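You operate a simulated robot arm through the tools that you are given. There is no shell and no other tool. Be economical: measure what you need, move in short steps, check, and stop when the job is done.

Carry out the task below with a simulated two-armed robot. There is one attempt and no reset: what you move stays moved.

## Task
Pick up the rusty tin with one hand, pass it to the other hand and put it on the top of the grey cabinet. Set down upright: rusty tin.
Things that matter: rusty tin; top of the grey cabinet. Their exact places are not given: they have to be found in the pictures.

Only the result counts: the job must be done as asked and must still hold three seconds after the hand-in. Knocking over, shifting, dropping, spilling or breaking anything else fails it.

## Robot
Two 7-joint arms with two-finger grippers on one trunk, on a base that drives. Base frame: it is fixed to the floor where the robot stands at the start and does not move with it; the origin is under the middle of the robot, x ahead of it, y to its left, z up. Lengths are in cm, angles in rad, forces in N, time in s.
The left shoulder is at the start at [7.8, 15.1, 100.1], the right one opposite. With the tool pointing down near the work surface each hand reaches from about 10 to 78 cm from the robot's upright axis, wherever it stands, measured 20 degrees to its own side. Places, roughly: top of the grey cabinet [70, 110, 90]. Payload 2.54 kg a hand.
The tool frame of a hand sits at the grasp point between the pads (the TCP): z along the fingers, y along the line on which they close. The tips reach 3 cm beyond it. The gripper opens to 11.6 cm. The gripper's body begins 9.5 cm behind the TCP.
Orientation is that of the tool frame in the base frame, as a unit quaternion [w, x, y, z]. With the fingers straight down and closing along the base's y, the tool's x points along the base's -x, its y along +y and its z along -z.

## Interface
- The arms move only by the tool play_rows. It takes "left_increments", "right_increments" or both (then of equal length, played together; a hand with none holds still); each is one flat list of numbers, 7 for each row, row after row: the gripper command, from -1 (fully open) to 1 (shut), values between in proportion, then the shift along the tool's x, y, z in cm, then the turn, a rotation vector about the tool's x, y, z in rad. In form: [fingers, dx, dy, dz, wx, wy, wz, fingers, dx, dy, dz, wx, wy, wz, ...]. A call has 1 to 10 rows; each row shifts and turns the commanded pose from where the row before left it, along the tool's axes as they then stand. A row lasts 0.2 s, in which the tool goes at most 5 cm and 0.15 rad; a call with a longer step from one row to the next is refused whole, and so is a gripper value outside its range. Where a pose cannot be reached the arm comes as near as it can. A force on the tool above 40 N (or 10 N above the force at the start of the call, whichever is more), or a blocked arm, ends the call early, and 0.2 s more pass. Each finger travels about 7.2 cm/s and halts on what it meets, pressing with about 36 N; the grip force reading is that of the motor and also rises with nothing between the fingers. The clock runs only during rows and for 0.2 s after the last one: add rows that do not move to give the fingers time. It gives the time, the measured TCP pose, the force on the tool (base axes), the opening and the grip force at its end, in the units of the frame above (readings bear some noise), with the torque about the TCP (base axes, N m) and any sound that the robot's microphone picked up, and new pictures: "pictures" is both (left out), scene, wrist or none (wrist: the cameras of the hands that moved).
- Cameras (640 x 400 px; columns grow to the right, rows downward): "scene" is now at [15.06, 3.97, 116.55]; the picture's right is [0.44, -0.90, 0.00], its down [-0.10, -0.05, -0.99] and it looks along [0.89, 0.43, -0.11] (base axes); focal length 214 px, centre (320, 200). "left" rides on the left gripper at [6.9, 1.5, -12.2] in its tool frame; the picture's right is [-0.21, 0.98, 0.00], its down [-0.83, -0.18, -0.53] and it looks along [-0.52, -0.11, 0.85] (tool axes); focal length 251 px, centre (320, 200). "right" rides on the right gripper at [6.9, -1.5, -12.2] in its tool frame; the picture's right is [0.21, 0.98, 0.00], its down [-0.83, 0.18, -0.53] and it looks along [-0.52, 0.11, 0.85] (tool axes); focal length 251 px, centre (320, 200).
- lift_body(by): slides the trunk up (or, below 0, down) by that many cm; the arms and the scene camera ride with it, the base frame stays. It gives what a move gives, with no picture.
- drive_base(legs): drives the robot by 1 to 6 legs, each [ahead, left, turn to the left] in cm, cm and rad, along the robot's own axes; the way and the turn of a leg run together, so that a leg with both is an arc; at most 150 cm and 3.142 rad a leg. The arms and the cameras ride along, it lands a little off, and it stops where it bumps. It gives what a move gives, and a new picture of the scene camera.
- aim_head(pan, tilt): turns the head with the scene camera to pan (to the left, within 1.396 rad either way) and tilt (down, from -0.506 to 1.204), counted from straight ahead of the robot. It gives what a move gives, and a new picture of the scene camera.
- pixel_to_xyz(camera, pixels): for up to 12 pixels [column, row] of the newest picture of that camera ("zoom" is the newest enlarged one), the place [x, y, z] in the base frame of the surface seen there, good to about 0.2 cm. No time passes.
- inspect(camera, box): a new picture of the part [left, top, right, bottom] of that camera's present view, enlarged. No time passes.
- hand_in(): hands the job in; it is judged then, once.

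Work in short steps. Measure before you move; look again where a grasp or a placing could have gone wrong, and mend it. You have 80 turns and 260 pictures in all, those below and enlarged ones among them. Open the grippers and draw the arms clear of the work before you hand the job in, unless the task says otherwise; then end with one line.

The tools are called after ">>>" as a command line: name --argument value ..., lists and objects as JSON in quotes. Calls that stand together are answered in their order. play_rows: Moves the arms, as the interface text tells. Its arguments: {"type":"object","properties":{"left_increments":{"type":"array"},"right_increments":{"type":"array"},"pictures":{"type":"string","enum":["both","scene","wrist","none"]}},"required":[]} The other tools are called the same way: lift_body (by) slides the trunk up or down; drive_base (legs) drives the base; aim_head (pan, tilt) turns the head that bears the scene camera; pixel_to_xyz (camera, pixels) gives the place of the surface under pixels of a picture; inspect (camera, box) takes an enlarged picture of a part of a camera's view; hand_in () hands the job in.

At the start:

```text
time: 0.0
left_tcp_pos: [27.78, 29.65, 121.21]
left_tool_rot: [0.0, 0.0, 1.0, 0.001]
left_force: [-0.4, 0.9, -0.9]
left_wrist_torque: [0.0, 0.01, 0.01]
left_finger_gap: 11.6
left_grip_force: 0.1
right_tcp_pos: [40.66, 0.8, 114.77]
right_tool_rot: [-0.001, 0.0, 1.0, 0.001]
right_force: [-0.4, -0.5, -0.3]
right_wrist_torque: [-0.01, -0.03, 0.01]
right_finger_gap: 11.59
right_grip_force: 0.1
trunk travel left (down, up): [-23.7, 5.2]
robot x, y, heading: [-0.2, -0.1, -0.001]
head pan, tilt: [0.452, 0.11]
```

scene: 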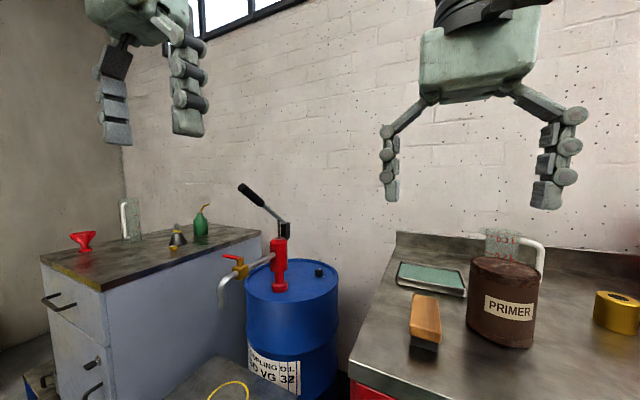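
right: 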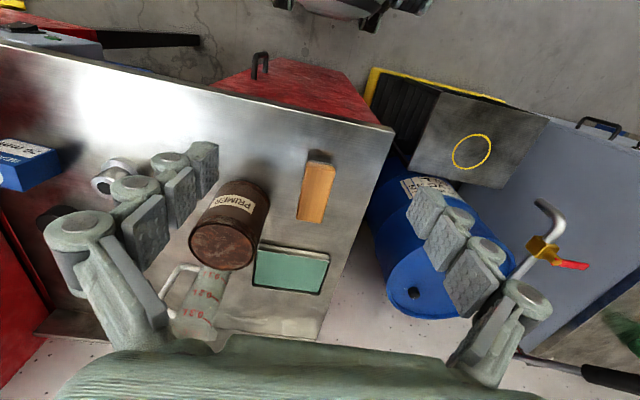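
left: 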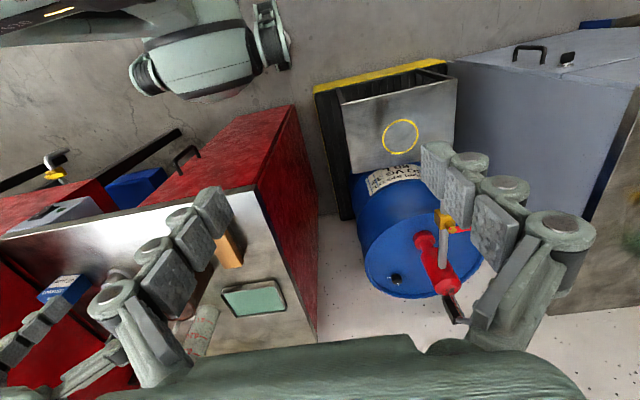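

The rusty tin (PRIMER) is at about (505,300) in the scene picture and the grey cabinet's top at about (150,260). I measure both.

>>> pixel_to_xyz --camera "scene" --pixels '[[505, 268], [475, 264], [537, 270], [500, 345], [470, 325], [534, 340], [505, 310], [425, 320], [430, 278], [505, 245], [610, 310], [424, 345]]'

>>> pixel_to_xyz --camera "right" --pixels '[[222, 245], [195, 240], [250, 243], [235, 200], [222, 265], [268, 190], [120, 170], [315, 190], [290, 270], [205, 290], [190, 220], [225, 228]]'

>>> inspect --camera "scene" --box '[20, 180, 340, 380]'

>>> pixel_to_xyz --camera "scene" --pixels '[[42, 256], [103, 290], [260, 232], [165, 222], [120, 265], [160, 255], [200, 245], [85, 250], [178, 242], [201, 230], [245, 192], [220, 290]]'

>>> inspect --camera "scene" --box '[380, 220, 640, 382]'

```text
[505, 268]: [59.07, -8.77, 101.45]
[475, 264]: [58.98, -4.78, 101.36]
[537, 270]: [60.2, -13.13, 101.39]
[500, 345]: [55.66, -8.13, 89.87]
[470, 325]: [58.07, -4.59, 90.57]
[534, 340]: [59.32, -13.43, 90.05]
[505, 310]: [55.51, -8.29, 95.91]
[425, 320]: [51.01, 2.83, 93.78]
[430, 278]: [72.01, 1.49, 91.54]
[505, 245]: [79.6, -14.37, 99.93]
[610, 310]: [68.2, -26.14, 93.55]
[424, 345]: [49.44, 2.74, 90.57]
```

```text
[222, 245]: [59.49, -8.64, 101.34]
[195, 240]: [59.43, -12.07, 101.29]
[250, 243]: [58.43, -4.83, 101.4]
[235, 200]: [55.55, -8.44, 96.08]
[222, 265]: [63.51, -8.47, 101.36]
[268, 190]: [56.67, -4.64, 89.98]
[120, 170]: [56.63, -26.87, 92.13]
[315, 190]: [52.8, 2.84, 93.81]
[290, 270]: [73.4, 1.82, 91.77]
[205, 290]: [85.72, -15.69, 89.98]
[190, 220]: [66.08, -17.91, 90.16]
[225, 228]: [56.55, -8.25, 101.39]
```

```text
2.00 times, centred on (180, 280) of scene
```

zoom: 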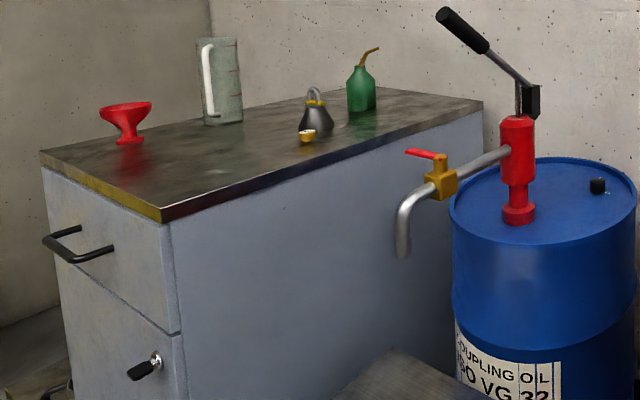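

```text
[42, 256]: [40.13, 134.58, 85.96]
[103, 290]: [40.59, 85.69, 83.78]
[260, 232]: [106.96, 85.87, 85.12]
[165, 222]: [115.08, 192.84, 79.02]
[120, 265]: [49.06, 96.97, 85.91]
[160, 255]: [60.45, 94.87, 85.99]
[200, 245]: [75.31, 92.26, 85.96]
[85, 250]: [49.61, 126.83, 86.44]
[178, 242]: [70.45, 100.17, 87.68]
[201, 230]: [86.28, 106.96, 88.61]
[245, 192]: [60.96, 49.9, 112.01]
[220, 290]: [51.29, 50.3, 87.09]
```

```text
2.46 times, centred on (510, 301) of scene
```

zoom: 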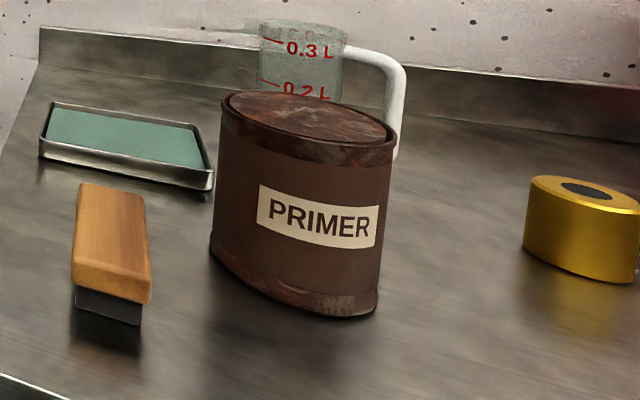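

The tin top is at z≈101.4 and the bench at z≈90, with a diameter around 9 cm. I measure its rim precisely, and zoom the right wrist view for nearby things.

>>> inspect --camera "right" --box '[140, 160, 300, 260]'

>>> inspect --camera "right" --box '[140, 180, 300, 280]'

>>> aim_head --pan 0.6 --tilt 0.6

```text
4.00 times, centred on (220, 210) of right
```

zoom: 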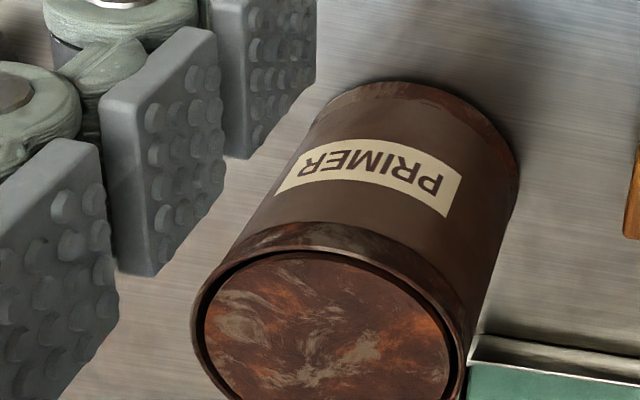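

```text
4.00 times, centred on (220, 230) of right
```

zoom: 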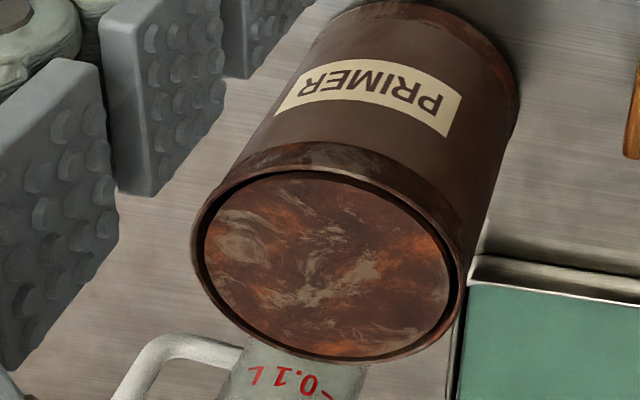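

```text
time: 0.9
left_tcp_pos: [27.68, 29.74, 121.21]
left_tool_rot: [0.0, 0.0, 1.0, 0.0]
left_force: [-0.1, -0.2, 0.0]
left_wrist_torque: [-0.02, 0.01, 0.02]
left_finger_gap: 11.62
left_grip_force: 0.2
right_tcp_pos: [40.74, 0.7, 114.78]
right_tool_rot: [0.0, 0.0, 1.0, 0.0]
right_force: [0.2, 0.7, 0.3]
right_wrist_torque: [-0.01, 0.01, -0.01]
right_finger_gap: 11.59
right_grip_force: 0.1
trunk travel left (down, up): [-23.7, 5.2]
robot x, y, heading: [0.03, 0.21, -0.005]
head pan, tilt: [0.6, 0.6]
```

scene: 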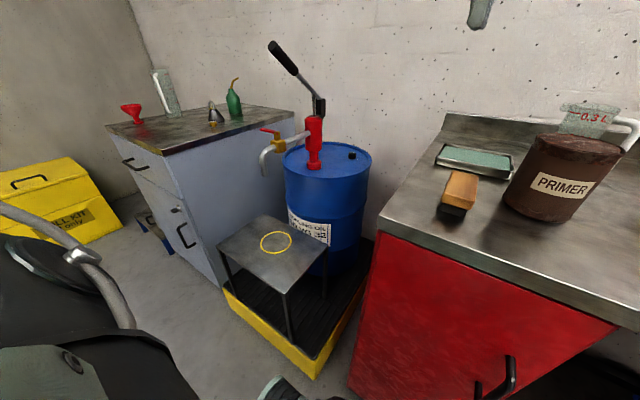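

The floor shows a spill pallet with a stand before the drum, and something dark at lower left, (60,300). I measure these and the tin's rim in the newest zoom.

>>> pixel_to_xyz --camera "zoom" --pixels '[[195, 245], [458, 300], [300, 150], [330, 358], [330, 265], [255, 180], [440, 225], [250, 330], [430, 345]]'

>>> pixel_to_xyz --camera "scene" --pixels '[[60, 300], [80, 250], [40, 370], [300, 375], [225, 295], [275, 240], [220, 245], [285, 290], [110, 128], [170, 280], [70, 220], [365, 385]]'

>>> aim_head --pan 1.2 --tilt 0.7

```text
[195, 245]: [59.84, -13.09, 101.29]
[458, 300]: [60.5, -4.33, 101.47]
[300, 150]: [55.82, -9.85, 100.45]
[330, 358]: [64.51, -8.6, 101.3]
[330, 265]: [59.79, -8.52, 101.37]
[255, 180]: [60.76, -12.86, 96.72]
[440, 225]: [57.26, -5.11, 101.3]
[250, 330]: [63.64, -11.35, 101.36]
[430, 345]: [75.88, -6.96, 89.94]
```

```text
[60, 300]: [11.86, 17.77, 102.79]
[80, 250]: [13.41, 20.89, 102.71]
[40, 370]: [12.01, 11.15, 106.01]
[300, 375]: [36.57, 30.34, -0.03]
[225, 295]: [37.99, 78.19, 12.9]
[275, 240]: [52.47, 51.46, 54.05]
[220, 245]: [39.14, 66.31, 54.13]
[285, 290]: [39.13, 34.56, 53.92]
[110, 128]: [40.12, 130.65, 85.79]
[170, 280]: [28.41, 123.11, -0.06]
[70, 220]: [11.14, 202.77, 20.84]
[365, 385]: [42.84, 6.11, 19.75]
```

```text
time: 1.9
left_tcp_pos: [27.82, 29.78, 121.31]
left_tool_rot: [0.001, 0.0, 1.0, 0.0]
left_force: [-0.6, 0.4, 0.7]
left_wrist_torque: [0.01, 0.01, -0.02]
left_finger_gap: 11.59
left_grip_force: 0.1
right_tcp_pos: [40.7, 0.77, 114.72]
right_tool_rot: [0.001, -0.001, 1.0, 0.0]
right_force: [-0.5, -0.3, -0.5]
right_wrist_torque: [0.02, 0.03, 0.0]
right_finger_gap: 11.58
right_grip_force: 0.0
trunk travel left (down, up): [-23.7, 5.2]
robot x, y, heading: [0.04, -0.03, 0.006]
head pan, tilt: [1.201, 0.7]
```

scene: 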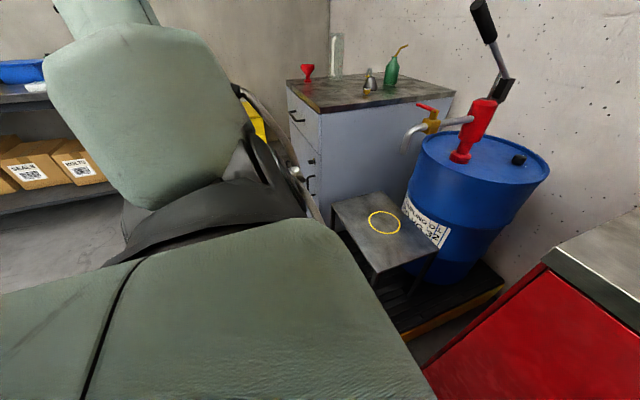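

The dark shape is the robot's own arm; the floor to the left is free. The tin's axis is near (60.1,-8.7), 8.8 cm wide, z 90–101.4. I move the open right hand above it and look.

>>> play_rows --right_increments '[-1, -3.88, -1.9, 0, 0, 0, 0, -1, -3.88, -1.9, 0, 0, 0, 0, -1, -3.88, -1.9, 0, 0, 0, 0, -1, -3.88, -1.9, 0, 0, 0, 0, -1, -3.88, -1.9, 0, 0, 0, 0, -1, 0, 0, 0, 0, 0, 0]' --pictures "wrist"

>>> aim_head --pan 0.0 --tilt 0.35

```text
time: 3.3
left_tcp_pos: [27.78, 29.65, 121.16]
left_tool_rot: [-0.001, 0.0, 1.0, 0.0]
left_force: [0.7, 0.0, -0.2]
left_wrist_torque: [-0.01, 0.01, 0.02]
left_finger_gap: 11.59
left_grip_force: 0.0
right_tcp_pos: [60.22, -8.76, 114.65]
right_tool_rot: [0.001, 0.0, 1.0, 0.001]
right_force: [-1.2, 0.5, 0.4]
right_wrist_torque: [0.01, 0.0, 0.03]
right_finger_gap: 11.61
right_grip_force: 0.0
trunk travel left (down, up): [-23.7, 5.2]
robot x, y, heading: [0.16, 0.01, -0.002]
head pan, tilt: [1.201, 0.7]
```

right: 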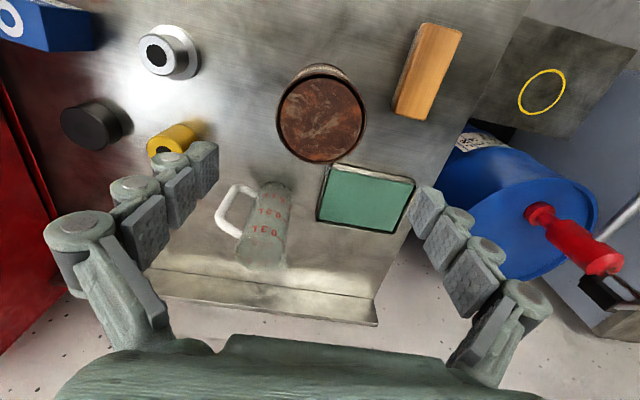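

```text
time: 4.7
left_tcp_pos: [27.78, 29.68, 121.27]
left_tool_rot: [0.0, 0.0, 1.0, 0.0]
left_force: [-0.5, 0.5, 0.2]
left_wrist_torque: [-0.01, 0.01, 0.0]
left_finger_gap: 11.61
left_grip_force: 0.1
right_tcp_pos: [60.08, -8.78, 114.72]
right_tool_rot: [0.0, 0.0, 1.0, 0.001]
right_force: [-0.6, -0.7, 0.0]
right_wrist_torque: [-0.01, 0.01, 0.0]
right_finger_gap: 11.61
right_grip_force: 0.1
trunk travel left (down, up): [-23.7, 5.2]
robot x, y, heading: [0.08, -0.27, 0.004]
head pan, tilt: [0.0, 0.351]
```

scene: 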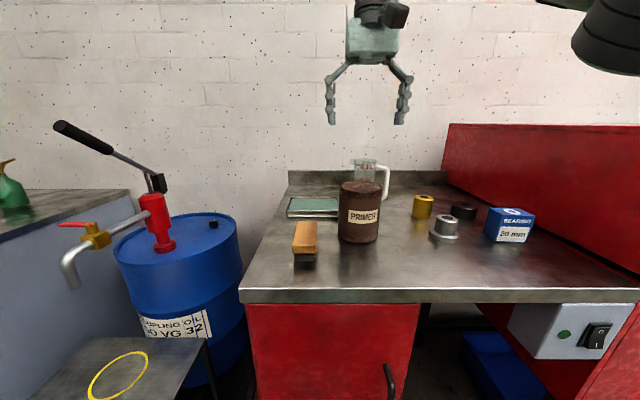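

The hand is over the tin. I check the tray's near edge and brush against where the fingers will come down.

>>> pixel_to_xyz --camera "right" --pixels '[[335, 168], [410, 182], [395, 100], [278, 118], [363, 110], [320, 75], [318, 160], [320, 115], [185, 135]]'

```text
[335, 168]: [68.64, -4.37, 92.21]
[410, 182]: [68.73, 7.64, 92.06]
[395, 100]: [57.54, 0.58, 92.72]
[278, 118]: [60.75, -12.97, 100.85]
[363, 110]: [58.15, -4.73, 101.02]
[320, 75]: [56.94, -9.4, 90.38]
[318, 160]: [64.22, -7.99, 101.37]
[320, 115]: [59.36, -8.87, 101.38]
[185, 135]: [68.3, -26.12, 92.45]
```

Clear by ~2.5 cm on the brush side and 7 cm to the tray. I lower to z≈98 and close.

>>> play_rows --right_increments '[-1, 0, 0, 4, 0, 0, 0, -1, 0, 0, 4, 0, 0, 0, -1, 0, 0, 4, 0, 0, 0, -1, 0, 0, 3, 0, 0, 0, -1, 0, 0, 1.6, 0, 0, 0, -1, 0, 0, 0, 0, 0, 0]'

```text
time: 6.1
left_tcp_pos: [27.74, 29.68, 121.25]
left_tool_rot: [0.0, 0.0, 1.0, -0.001]
left_force: [-0.8, 0.4, 0.7]
left_wrist_torque: [-0.02, 0.0, -0.02]
left_finger_gap: 11.61
left_grip_force: 0.1
right_tcp_pos: [60.08, -8.73, 98.19]
right_tool_rot: [0.0, 0.0, 1.0, 0.002]
right_force: [0.0, 0.2, 0.3]
right_wrist_torque: [-0.03, -0.01, -0.02]
right_finger_gap: 11.6
right_grip_force: 0.1
trunk travel left (down, up): [-23.7, 5.2]
robot x, y, heading: [0.1, 0.07, 0.002]
head pan, tilt: [0.0, 0.351]
```

scene: 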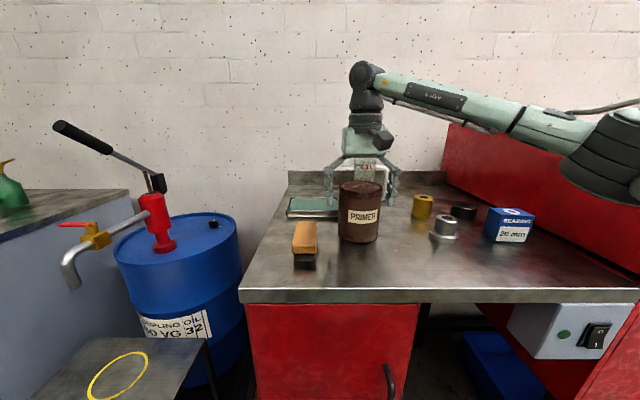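
right: 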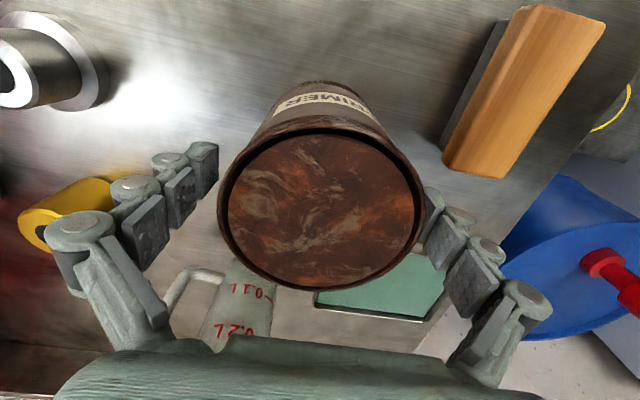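

The tin's rim sits between the pads, but perhaps slightly nearer in x; I check its rim before closing.

>>> pixel_to_xyz --camera "right" --pixels '[[319, 138], [330, 287], [228, 205], [417, 215], [322, 215], [205, 180], [322, 132], [322, 282]]'

>>> inspect --camera "scene" --box '[280, 120, 440, 260]'

```text
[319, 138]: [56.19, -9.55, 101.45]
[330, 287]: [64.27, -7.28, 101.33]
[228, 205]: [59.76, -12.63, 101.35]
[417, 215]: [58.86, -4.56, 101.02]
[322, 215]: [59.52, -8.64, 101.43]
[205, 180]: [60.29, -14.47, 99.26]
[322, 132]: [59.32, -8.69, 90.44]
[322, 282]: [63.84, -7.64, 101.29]
```

```text
2.86 times, centred on (360, 190) of scene
```

zoom: 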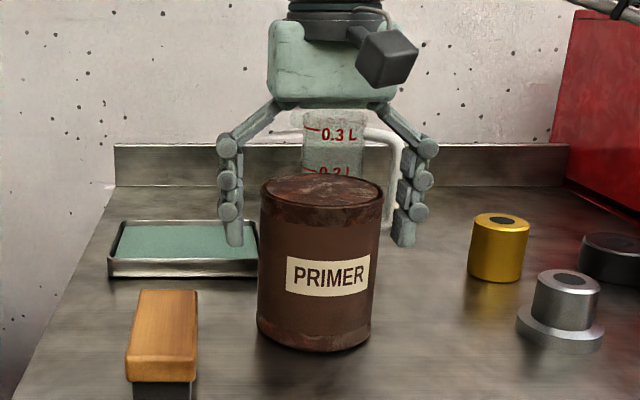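

Centre checks out at about (60,-8.6). I close the right fingers.

>>> play_rows --right_increments '[1, 0, 0, 0, 0, 0, 0, 1, 0, 0, 0, 0, 0, 0, 1, 0, 0, 0, 0, 0, 0, 1, 0, 0, 0, 0, 0, 0]' --pictures "wrist"

```text
time: 7.1
left_tcp_pos: [27.85, 29.83, 121.19]
left_tool_rot: [0.0, 0.001, 1.0, 0.0]
left_force: [-0.3, 0.9, -0.2]
left_wrist_torque: [-0.01, -0.02, 0.01]
left_finger_gap: 11.59
left_grip_force: 0.0
right_tcp_pos: [60.05, -8.65, 98.15]
right_tool_rot: [0.001, 0.0, 1.0, 0.001]
right_force: [0.4, 1.1, 2.0]
right_wrist_torque: [0.28, 0.05, -0.06]
right_finger_gap: 9.08
right_grip_force: 36.2
trunk travel left (down, up): [-23.7, 5.2]
robot x, y, heading: [0.15, -0.01, 0.001]
head pan, tilt: [0.0, 0.351]
```

right: 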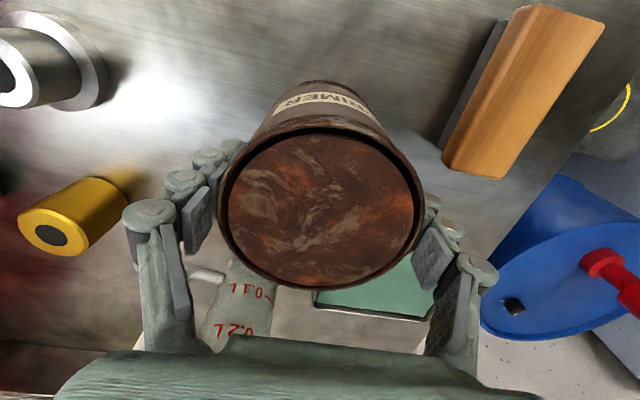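

Gripped at gap 9.08 cm with 36 N. I lift it straight up 14 cm.

>>> play_rows --right_increments '[1, 0, 0, -1, 0, 0, 0, 1, 0, 0, -2, 0, 0, 0, 1, 0, 0, -3, 0, 0, 0, 1, 0, 0, -3, 0, 0, 0, 1, 0, 0, -3, 0, 0, 0, 1, 0, 0, -2, 0, 0, 0, 1, 0, 0, 0, 0, 0, 0]'

```text
time: 8.7
left_tcp_pos: [27.86, 29.75, 121.2]
left_tool_rot: [0.0, 0.0, 1.0, 0.0]
left_force: [-0.7, 0.0, 0.4]
left_wrist_torque: [0.01, 0.0, 0.02]
left_finger_gap: 11.63
left_grip_force: 0.0
right_tcp_pos: [60.25, -8.73, 112.23]
right_tool_rot: [0.001, 0.0, 1.0, 0.0]
right_force: [0.4, 0.5, -0.3]
right_wrist_torque: [0.03, 0.03, 0.0]
right_finger_gap: 0.0
right_grip_force: 28.5
trunk travel left (down, up): [-23.7, 5.2]
robot x, y, heading: [0.03, 0.29, 0.002]
head pan, tilt: [0.0, 0.351]
```

scene: 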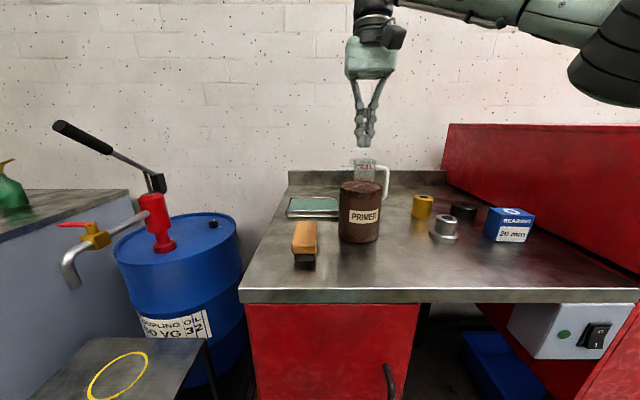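
right: 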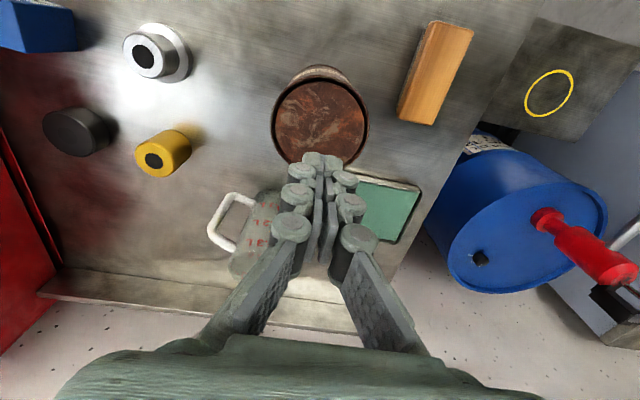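

The grip slipped: the gap is 0 and the tin still stands on the bench. I check that it's upright and where, then look closely at its shape.

>>> inspect --camera "scene" --box '[320, 165, 400, 255]'

>>> pixel_to_xyz --camera "right" --pixels '[[320, 68], [276, 110], [363, 115], [320, 110], [300, 155], [318, 82], [278, 100], [361, 120]]'

>>> pixel_to_xyz --camera "scene" --pixels '[[360, 184], [342, 187], [380, 187], [360, 195], [360, 205], [360, 215], [360, 225], [360, 235], [360, 240], [345, 235], [374, 235]]'

```text
4.44 times, centred on (360, 210) of scene
```

zoom: 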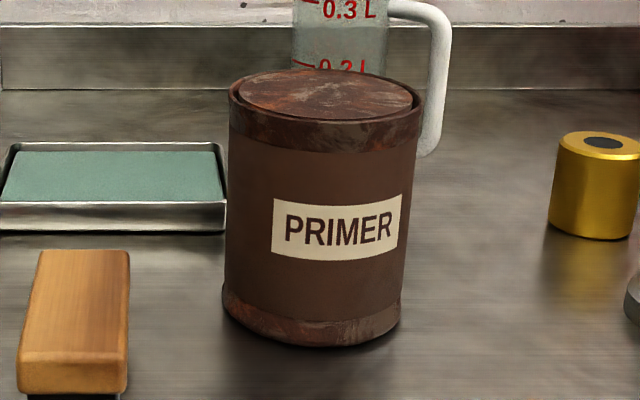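

```text
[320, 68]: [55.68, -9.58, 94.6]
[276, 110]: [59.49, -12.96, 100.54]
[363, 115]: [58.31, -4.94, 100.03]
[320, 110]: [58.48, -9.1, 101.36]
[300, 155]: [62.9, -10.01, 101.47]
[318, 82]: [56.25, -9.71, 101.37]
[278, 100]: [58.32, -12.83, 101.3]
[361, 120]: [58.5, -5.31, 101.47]
```

```text
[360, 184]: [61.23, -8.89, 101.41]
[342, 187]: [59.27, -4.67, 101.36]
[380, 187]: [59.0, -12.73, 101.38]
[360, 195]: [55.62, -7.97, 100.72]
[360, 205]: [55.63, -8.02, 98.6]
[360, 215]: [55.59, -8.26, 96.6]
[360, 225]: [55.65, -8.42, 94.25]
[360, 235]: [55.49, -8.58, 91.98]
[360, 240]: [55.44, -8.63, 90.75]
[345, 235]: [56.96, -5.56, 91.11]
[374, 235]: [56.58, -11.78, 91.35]
```

The tin is upright and unmoved, (60.0,-8.7). I'll regrip deeper (z≈95, tips 92, palm 104.5 above the lid): open and go down.

>>> play_rows --right_increments '[-1, 0, 0, 0, 0, 0, 0, -1, 0, 0, 0, 0, 0, 0, -1, 0, 0, 0, 0, 0, 0, -1, 0, 0, 0, 0, 0, 0, -1, 0.1, 0, 4, 0, 0, 0, -1, 0, 0, 4, 0, 0, 0, -1, 0, 0, 4, 0, 0, 0, -1, 0, 0, 3, 0, 0, 0, -1, 0, 0, 2.1, 0, 0, 0, -1, 0, 0, 0, 0, 0, 0]' --pictures "none"

>>> play_rows --right_increments '[1, 0, 0, 0, 0, 0, 0, 1, 0, 0, 0, 0, 0, 0, 1, 0, 0, 0, 0, 0, 0, 1, 0, 0, 0, 0, 0, 0, 1, 0, 0, 0, 0, 0, 0]'

>>> play_rows --right_increments '[1, 0, 0, -0.25, 0, 0, 0, 1, 0, 0, -0.25, 0, 0, 0, 1, 0, 0, -0.25, 0, 0, 0, 1, 0, 0, -0.25, 0, 0, 0]'

```text
time: 10.9
left_tcp_pos: [27.76, 29.73, 121.11]
left_tool_rot: [-0.001, 0.0, 1.0, 0.0]
left_force: [0.9, 0.0, -0.1]
left_wrist_torque: [0.02, 0.01, -0.02]
left_finger_gap: 11.62
left_grip_force: 0.0
right_tcp_pos: [60.04, -8.59, 95.15]
right_tool_rot: [0.001, 0.0, 1.0, 0.001]
right_force: [0.1, 0.6, -0.8]
right_wrist_torque: [0.03, -0.02, -0.04]
right_finger_gap: 11.59
right_grip_force: 0.1
trunk travel left (down, up): [-23.7, 5.2]
robot x, y, heading: [-0.05, -0.06, 0.001]
head pan, tilt: [0.0, 0.351]
```

```text
time: 12.1
left_tcp_pos: [27.78, 29.69, 121.29]
left_tool_rot: [0.0, 0.0, 1.0, 0.0]
left_force: [-0.4, 0.6, 0.0]
left_wrist_torque: [0.01, 0.0, 0.02]
left_finger_gap: 11.59
left_grip_force: 0.0
right_tcp_pos: [60.05, -8.68, 95.05]
right_tool_rot: [0.0, 0.0, 1.0, 0.001]
right_force: [1.0, -1.0, 0.8]
right_wrist_torque: [-0.28, -0.05, -0.06]
right_finger_gap: 9.07
right_grip_force: 35.9
trunk travel left (down, up): [-23.7, 5.2]
robot x, y, heading: [0.01, -0.02, 0.006]
head pan, tilt: [0.0, 0.351]
```

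scene: 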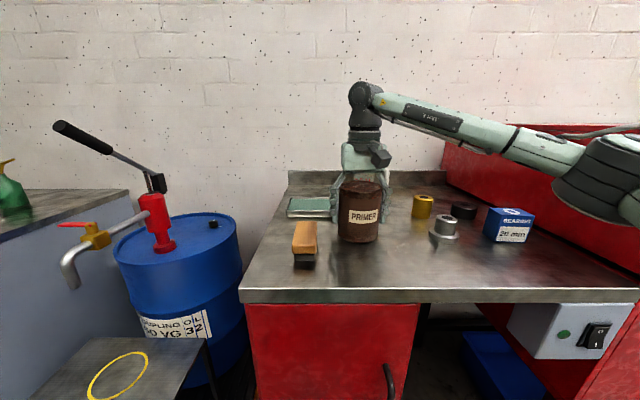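
right: 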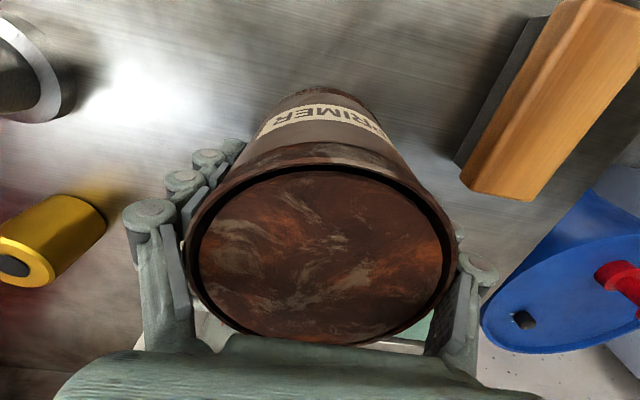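

```text
time: 13.1
left_tcp_pos: [27.77, 29.62, 121.18]
left_tool_rot: [0.0, 0.001, 1.0, 0.001]
left_force: [0.2, -0.3, -0.9]
left_wrist_torque: [-0.01, -0.02, -0.04]
left_finger_gap: 11.6
left_grip_force: 0.0
right_tcp_pos: [60.09, -8.67, 96.08]
right_tool_rot: [0.0, -0.001, 1.0, 0.002]
right_force: [0.8, -0.4, -4.3]
right_wrist_torque: [0.02, 0.0, 0.0]
right_finger_gap: 9.08
right_grip_force: 36.2
trunk travel left (down, up): [-23.7, 5.2]
robot x, y, heading: [-0.13, -0.11, -0.002]
head pan, tilt: [0.0, 0.351]
```

scene: 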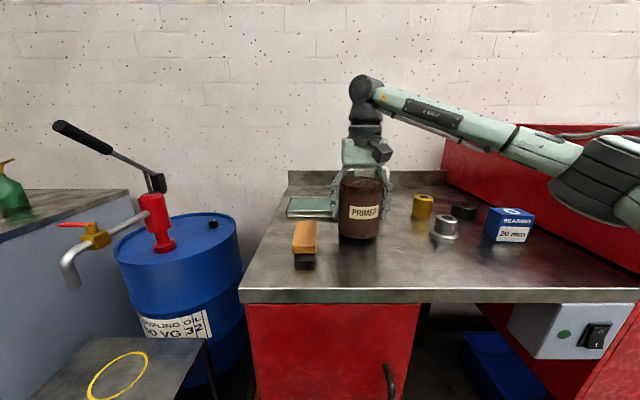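
right: 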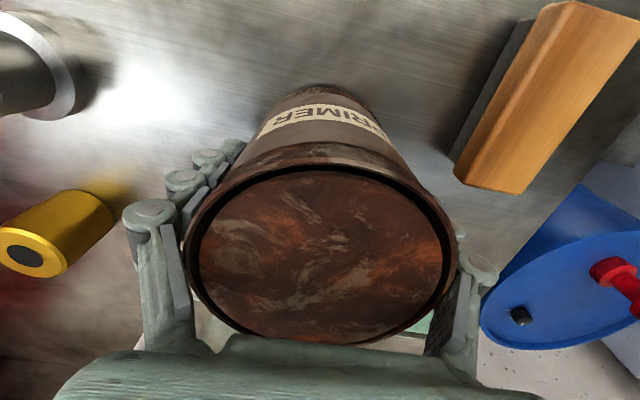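

It follows with a load of ~4.3 N. I keep lifting gently, 0.6 cm per row.

>>> play_rows --right_increments '[1, 0, 0, -0.4, 0, 0, 0, 1, 0, 0, -0.6, 0, 0, 0, 1, 0, 0, -0.6, 0, 0, 0, 1, 0, 0, -0.6, 0, 0, 0, 1, 0, 0, -0.6, 0, 0, 0, 1, 0, 0, -0.6, 0, 0, 0, 1, 0, 0, -0.6, 0, 0, 0]'

>>> pixel_to_xyz --camera "right" --pixels '[[320, 250], [320, 200], [320, 150]]'

```text
time: 14.7
left_tcp_pos: [27.86, 29.72, 121.24]
left_tool_rot: [0.0, 0.0, 1.0, -0.001]
left_force: [-0.4, 1.5, 0.7]
left_wrist_torque: [-0.03, -0.02, -0.01]
left_finger_gap: 11.62
left_grip_force: 0.1
right_tcp_pos: [60.06, -8.68, 100.11]
right_tool_rot: [0.001, -0.001, 1.0, 0.0]
right_force: [-0.4, -0.1, -4.7]
right_wrist_torque: [0.03, 0.0, -0.02]
right_finger_gap: 9.05
right_grip_force: 36.5
trunk travel left (down, up): [-23.7, 5.2]
robot x, y, heading: [0.41, -0.23, -0.001]
head pan, tilt: [0.0, 0.351]
```

scene: 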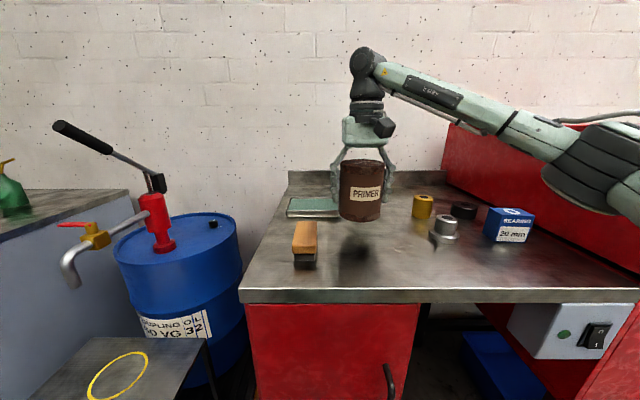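
right: 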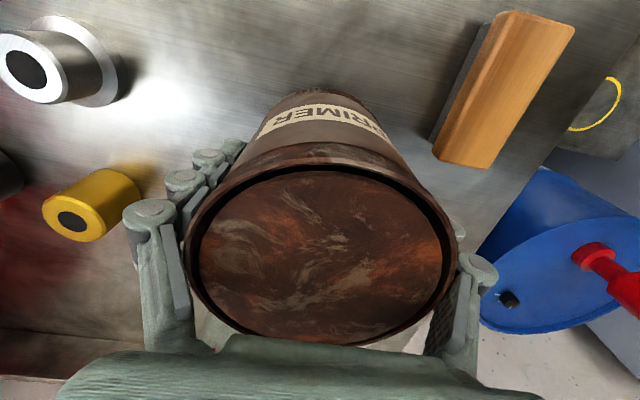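

```text
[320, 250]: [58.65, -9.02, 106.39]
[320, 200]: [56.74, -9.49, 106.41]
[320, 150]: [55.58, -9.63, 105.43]
```

No slip (lid at TCP+6.3, so the tin bottom is TCP−5.05). I move it gently up and back to about (50,-4,110).

>>> play_rows --right_increments '[1, 0, 0, -0.5, 0, 0, 0, 1, 0, 0, -1, 0, 0, 0, 1, 0.5, 0.2, -1.2, 0, 0, 0, 1, 1.2, 0.6, -1.2, 0, 0, 0, 1, 1.5, 0.7, -1.2, 0, 0, 0, 1, 1.5, 0.7, -1.2, 0, 0, 0, 1, 1.5, 0.7, -1.2, 0, 0, 0, 1, 1.5, 0.7, -1.2, 0, 0, 0, 1, 1.5, 0.7, -0.9, 0, 0, 0, 1, 0.8, 0.4, -0.4, 0, 0, 0]' --pictures "wrist"

>>> play_rows --right_increments '[1, 0, 0, 0, 0, 0, -0.04, 1, 0, 0, 0, 0, 0, -0.07, 1, 0, 0, 0, 0, 0, -0.07, 1, 0, 0, 0, 0, 0, -0.07, 1, 0, 0, 0, 0, 0, -0.07, 1, 0, 0, 0, 0, 0, -0.07, 1, 0, 0, 0, 0, 0, -0.04, 1, 0, 0, 0, 0, 0, 0, 1, 0, 0, 0, 0, 0, 0]' --left_increments '[-1, 0, 0, 0, 0, 0, 0.15, -1, 0, 0, 0, 0, 0, 0.15, -1, 0, 0, 0, 0, 0, 0.15, -1, 0, 0, 0, 0, 0, 0.15, -1, 0, 0, 0, 0, 0, 0.15, -1, 0, 0, 0, 0, 0, 0.15, -1, 0, 0, 0, 0, 0, 0.15, -1, 0, 0, 0, 0, 0, 0.085, -1, 0, 0, 0, 0, 0, 0]'

```text
time: 16.9
left_tcp_pos: [27.93, 29.74, 121.24]
left_tool_rot: [-0.001, 0.0, 1.0, 0.0]
left_force: [-0.3, 0.4, 0.1]
left_wrist_torque: [0.0, 0.02, 0.0]
left_finger_gap: 11.6
left_grip_force: 0.0
right_tcp_pos: [50.06, -3.96, 110.01]
right_tool_rot: [0.0, 0.0, 1.0, 0.0]
right_force: [0.2, -0.4, -4.2]
right_wrist_torque: [-0.02, -0.03, -0.01]
right_finger_gap: 9.09
right_grip_force: 35.9
trunk travel left (down, up): [-23.7, 5.2]
robot x, y, heading: [0.04, -0.24, 0.002]
head pan, tilt: [0.0, 0.351]
```

right: 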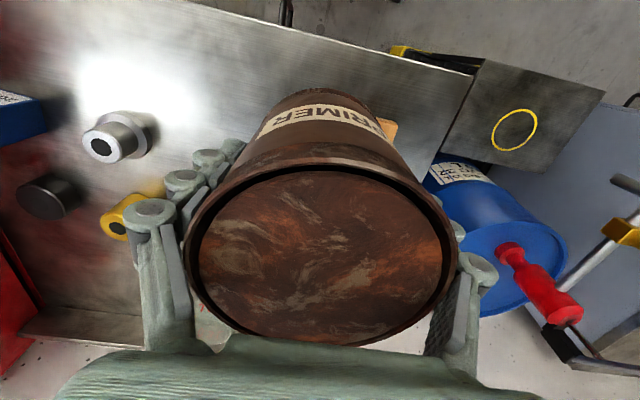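

```text
time: 18.9
left_tcp_pos: [27.39, 20.34, 112.61]
left_tool_rot: [0.001, 0.536, 0.844, 0.0]
left_force: [-0.1, 0.0, 0.3]
left_wrist_torque: [0.03, 0.03, -0.01]
left_finger_gap: 11.6
left_grip_force: 0.0
left hand out of reach, approached as far as the arm can: row 2, 3, 4, 5, 6, 7, 8
right_tcp_pos: [50.01, -3.92, 110.06]
right_tool_rot: [0.0, -0.213, 0.977, 0.002]
right_force: [-1.0, -0.3, -4.2]
right_wrist_torque: [0.01, -0.01, 0.02]
right_finger_gap: 9.07
right_grip_force: 36.1
trunk travel left (down, up): [-23.7, 5.2]
robot x, y, heading: [0.23, -0.03, 0.001]
head pan, tilt: [0.0, 0.351]
```

scene: 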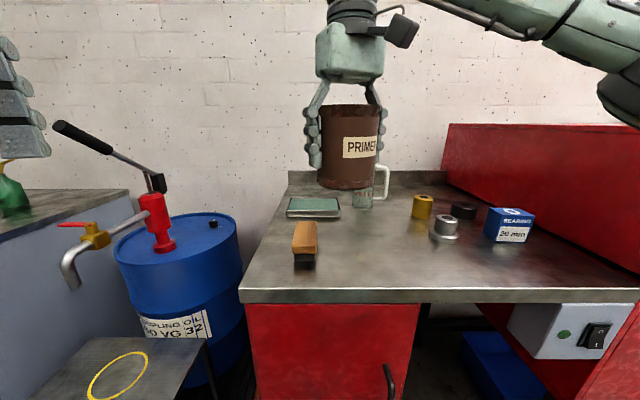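
right: 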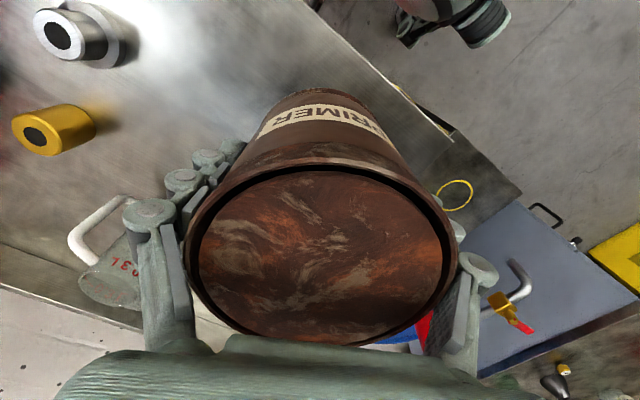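
left: 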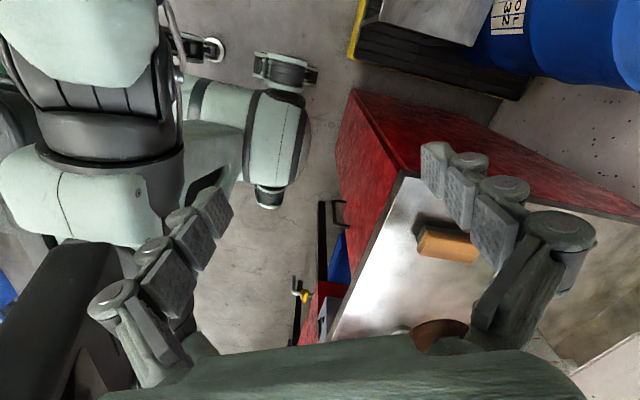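

The tin is held securely; the left hand has yawed 65° but was pulled off its position by reach. Next I pitch the left fingers up toward the tin (turn about tool y, −1.19 rad), standing clear of it.

>>> play_rows --left_increments '[-1, 0, 0, 0, 0, -0.148, 0, -1, 0, 0, 0, 0, -0.148, 0, -1, 0, 0, 0, 0, -0.148, 0, -1, 0, 0, 0, 0, -0.148, 0, -1, 0, 0, 0, 0, -0.148, 0, -1, 0, 0, 0, 0, -0.148, 0, -1, 0, 0, 0, 0, -0.148, 0, -1, 0, 0, 0, 0, -0.148, 0, -1, 0, 0, 0, 0, 0, 0]'

```text
time: 20.9
left_tcp_pos: [25.14, 13.92, 117.38]
left_tool_rot: [0.471, 0.445, 0.7, -0.301]
left_force: [0.9, 0.9, 0.8]
left_wrist_torque: [-0.02, 0.0, -0.05]
left_finger_gap: 11.56
left_grip_force: 0.0
left hand out of reach, approached as far as the arm can: row 6, 7, 8
right_tcp_pos: [49.97, -4.02, 110.02]
right_tool_rot: [0.0, -0.213, 0.977, 0.001]
right_force: [0.5, -0.1, -3.9]
right_wrist_torque: [0.01, 0.01, 0.01]
right_finger_gap: 9.1
right_grip_force: 35.5
trunk travel left (down, up): [-23.7, 5.2]
robot x, y, heading: [0.17, 0.17, 0.003]
head pan, tilt: [0.0, 0.351]
```

scene: 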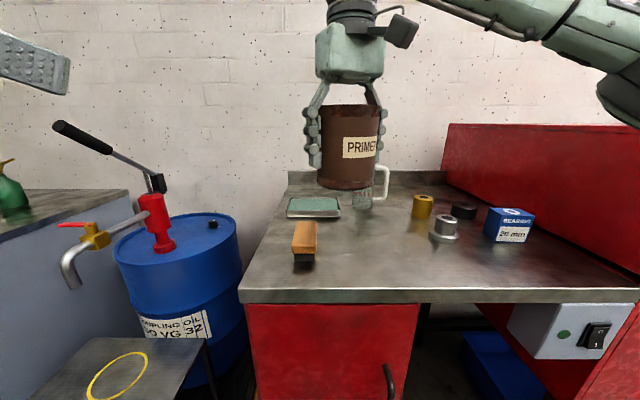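
left: 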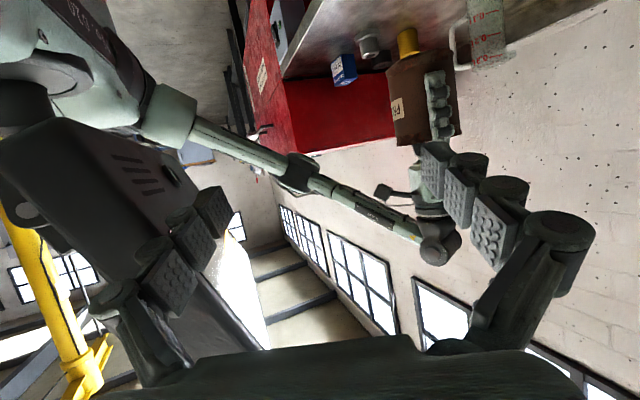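

Orientation is as wanted (fingers along (0.39,-0.84,-0.38)), but the arm is cramped near the body. I move it 8 cm along base +x and see where it lands.

>>> play_rows --left_increments '[-1, -0.43, 2.42, 1.05, 0, 0, 0, -1, -0.43, 2.42, 1.05, 0, 0, 0, -1, -0.43, 2.42, 1.05, 0, 0, 0, -1, 0, 0, 0, 0, 0, 0]' --pictures "none"

```text
time: 21.9
left_tcp_pos: [32.33, 12.12, 118.4]
left_tool_rot: [0.47, 0.444, 0.702, -0.299]
left_force: [0.4, 0.8, -0.3]
left_wrist_torque: [0.0, 0.0, 0.01]
left_finger_gap: 11.6
left_grip_force: 0.0
left hand out of reach, approached as far as the arm can: row 1, 2, 3
right_tcp_pos: [49.97, -3.86, 110.1]
right_tool_rot: [0.001, -0.213, 0.977, 0.001]
right_force: [0.3, 0.1, -4.8]
right_wrist_torque: [0.04, -0.02, -0.03]
right_finger_gap: 9.06
right_grip_force: 36.1
trunk travel left (down, up): [-23.7, 5.2]
robot x, y, heading: [-0.28, -0.14, -0.002]
head pan, tilt: [0.0, 0.351]
```

Still limited by reach. I shift the target by (0,-12,-5) in base axes, which stays safe from the tin either way, to learn how the commanded pose follows.

>>> play_rows --left_increments '[-1, 0.19, -1.69, 3.99, 0, 0, 0, -1, 0.19, -1.69, 3.99, 0, 0, 0, -1, 0.19, -1.69, 3.99, 0, 0, 0, -1, 0, 0, 0, 0, 0, 0]' --pictures "scene"

```text
time: 22.9
left_tcp_pos: [32.41, 0.05, 113.27]
left_tool_rot: [0.471, 0.445, 0.7, -0.3]
left_force: [0.2, -0.4, 1.1]
left_wrist_torque: [-0.02, -0.02, 0.04]
left_finger_gap: 11.6
left_grip_force: 0.0
right_tcp_pos: [50.01, -3.99, 109.98]
right_tool_rot: [0.0, -0.212, 0.977, 0.001]
right_force: [-1.0, -0.2, -5.1]
right_wrist_torque: [-0.02, -0.01, 0.02]
right_finger_gap: 9.06
right_grip_force: 35.8
trunk travel left (down, up): [-23.7, 5.2]
robot x, y, heading: [0.28, 0.07, -0.001]
head pan, tilt: [0.0, 0.351]
```

scene: 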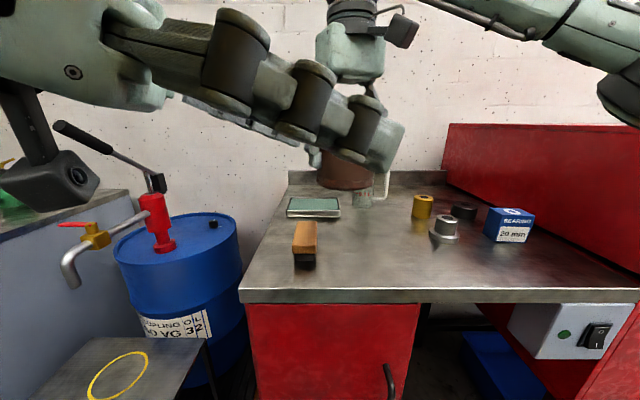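

The commanded pose follows the reached one, and this spot is in reach. I shift the tin 7 cm to the right to (50,-11) and bring the left hand to the stand-off (44.5,1,114.3).

>>> play_rows --right_increments '[1, 0.21, -0.45, 0, 0, 0, 0, 1, 0.42, -0.91, 0, 0, 0, 0, 1, 0.42, -0.91, 0, 0, 0, 0, 1, 0.42, -0.91, 0, 0, 0, 0, 1, 0.42, -0.91, 0, 0, 0, 0, 1, 0.42, -0.91, 0, 0, 0, 0, 1, 0.42, -0.91, 0, 0, 0, 0, 1, 0.21, -0.45, 0, 0, 0, 0, 1, 0, 0, 0, 0, 0, 0]' --left_increments '[-1, 0, 0, 0, 0, 0, 0, -1, 0, 0, 0, 0, 0, 0, -1, 0, 0, 0, 0, 0, 0, -1, -0.51, 2.28, 0.7, 0, 0, 0, -1, -0.51, 2.28, 0.7, 0, 0, 0, -1, -0.51, 2.28, 0.7, 0, 0, 0, -1, -0.51, 2.28, 0.7, 0, 0, 0, -1, -0.51, 2.28, 0.7, 0, 0, 0, -1, 0, 0, 0, 0, 0, 0]'

```text
time: 24.9
left_tcp_pos: [44.48, 1.16, 114.32]
left_tool_rot: [0.47, 0.446, 0.7, -0.3]
left_force: [-0.2, -0.2, -0.5]
left_wrist_torque: [0.0, 0.01, -0.01]
left_finger_gap: 11.61
left_grip_force: 0.0
right_tcp_pos: [50.14, -11.11, 110.15]
right_tool_rot: [0.001, -0.213, 0.977, 0.001]
right_force: [-0.1, -0.7, -4.3]
right_wrist_torque: [-0.02, -0.01, 0.01]
right_finger_gap: 9.07
right_grip_force: 36.3
trunk travel left (down, up): [-23.7, 5.2]
robot x, y, heading: [0.14, -0.15, 0.005]
head pan, tilt: [0.0, 0.351]
```

scene: 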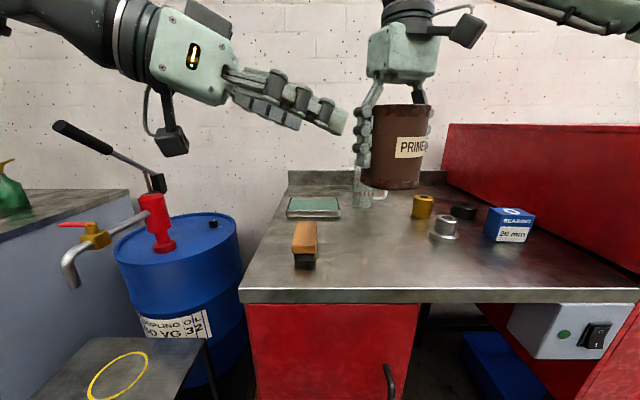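
right: 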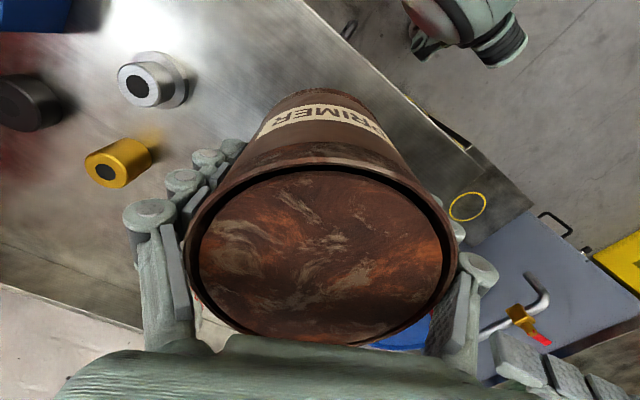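
left: 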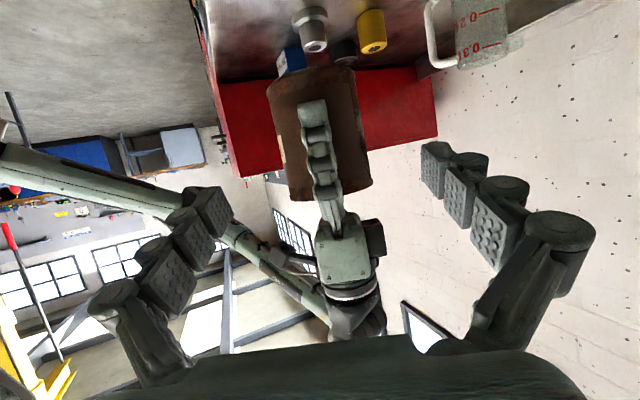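

The left fingers are lined up to straddle the tin and the right finger. I advance 10 cm along the approach and look.

>>> play_rows --left_increments '[-1, -0.1, 0, 2.5, 0, 0, 0, -1, -0.1, 0, 2.5, 0, 0, 0, -1, -0.1, 0, 2.5, 0, 0, 0, -1, -0.1, 0, 2.5, 0, 0, 0, -1, 0, 0, 0, 0, 0, 0]'

```text
time: 26.1
left_tcp_pos: [48.6, -7.35, 110.81]
left_tool_rot: [0.471, 0.445, 0.7, -0.301]
left_force: [0.4, 0.7, 0.2]
left_wrist_torque: [0.0, 0.01, 0.04]
left_finger_gap: 11.59
left_grip_force: 0.1
right_tcp_pos: [50.11, -11.12, 109.99]
right_tool_rot: [0.002, -0.213, 0.977, 0.001]
right_force: [0.3, -0.8, -5.4]
right_wrist_torque: [0.02, -0.01, -0.02]
right_finger_gap: 9.07
right_grip_force: 35.8
trunk travel left (down, up): [-23.7, 5.2]
robot x, y, heading: [0.09, -0.09, -0.004]
head pan, tilt: [0.0, 0.351]
```

scene: 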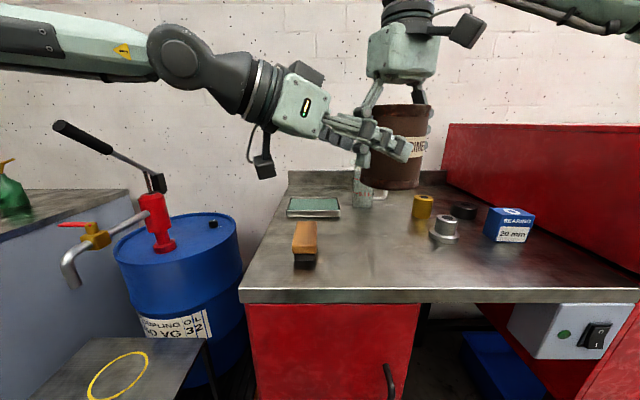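
left: 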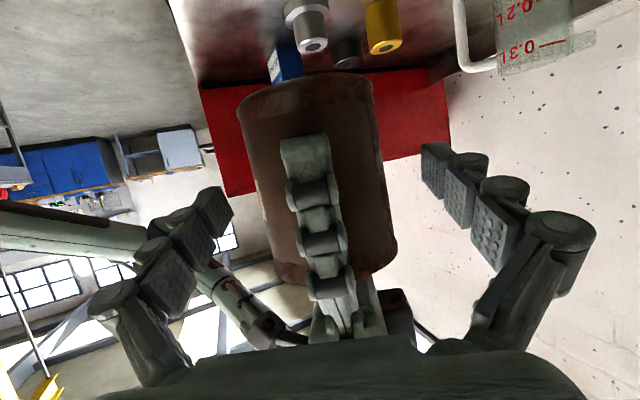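

Alignment is good. I advance 2.2 cm more, checking the gap between the left palm and the right knuckles.

>>> play_rows --left_increments '[-1, -0.03, 0, 0.8, 0, 0, 0, -1, -0.03, 0, 0.8, 0, 0, 0, -1, -0.03, 0, 0.6, 0, 0, 0, -1, 0, 0, 0, 0, 0, 0]'

>>> inspect --camera "scene" --box '[280, 40, 480, 210]'

```text
time: 27.1
left_tcp_pos: [49.54, -9.28, 110.04]
left_tool_rot: [0.471, 0.445, 0.7, -0.3]
left_force: [0.8, 0.4, 0.6]
left_wrist_torque: [-0.04, 0.05, -0.02]
left_finger_gap: 11.62
left_grip_force: 0.2
right_tcp_pos: [50.07, -11.09, 110.05]
right_tool_rot: [0.001, -0.213, 0.977, 0.0]
right_force: [-0.4, 0.8, -4.3]
right_wrist_torque: [0.02, -0.04, 0.0]
right_finger_gap: 9.07
right_grip_force: 36.0
trunk travel left (down, up): [-23.7, 5.2]
robot x, y, heading: [0.23, 0.26, -0.004]
head pan, tilt: [0.0, 0.351]
```

scene: 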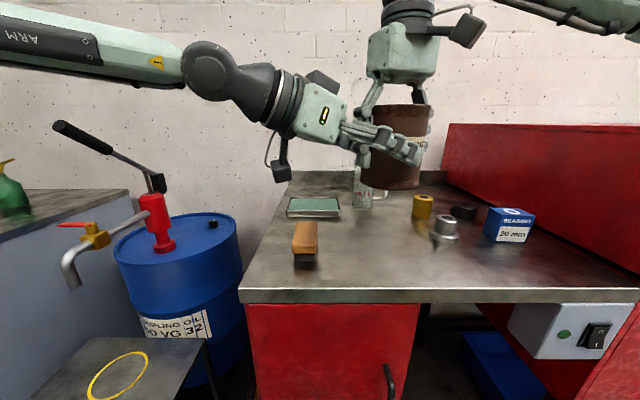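
left: 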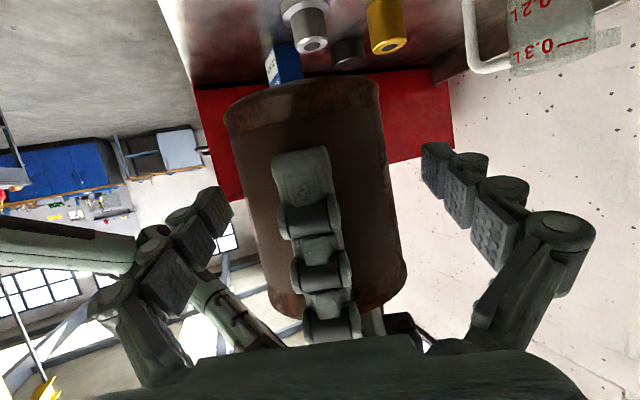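

```text
2.35 times, centred on (380, 125) of scene
```

zoom: 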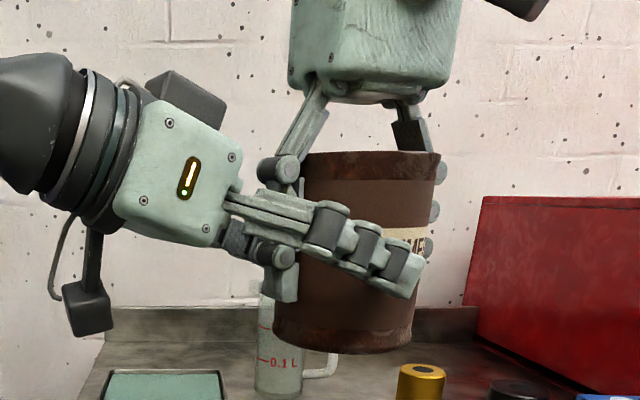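

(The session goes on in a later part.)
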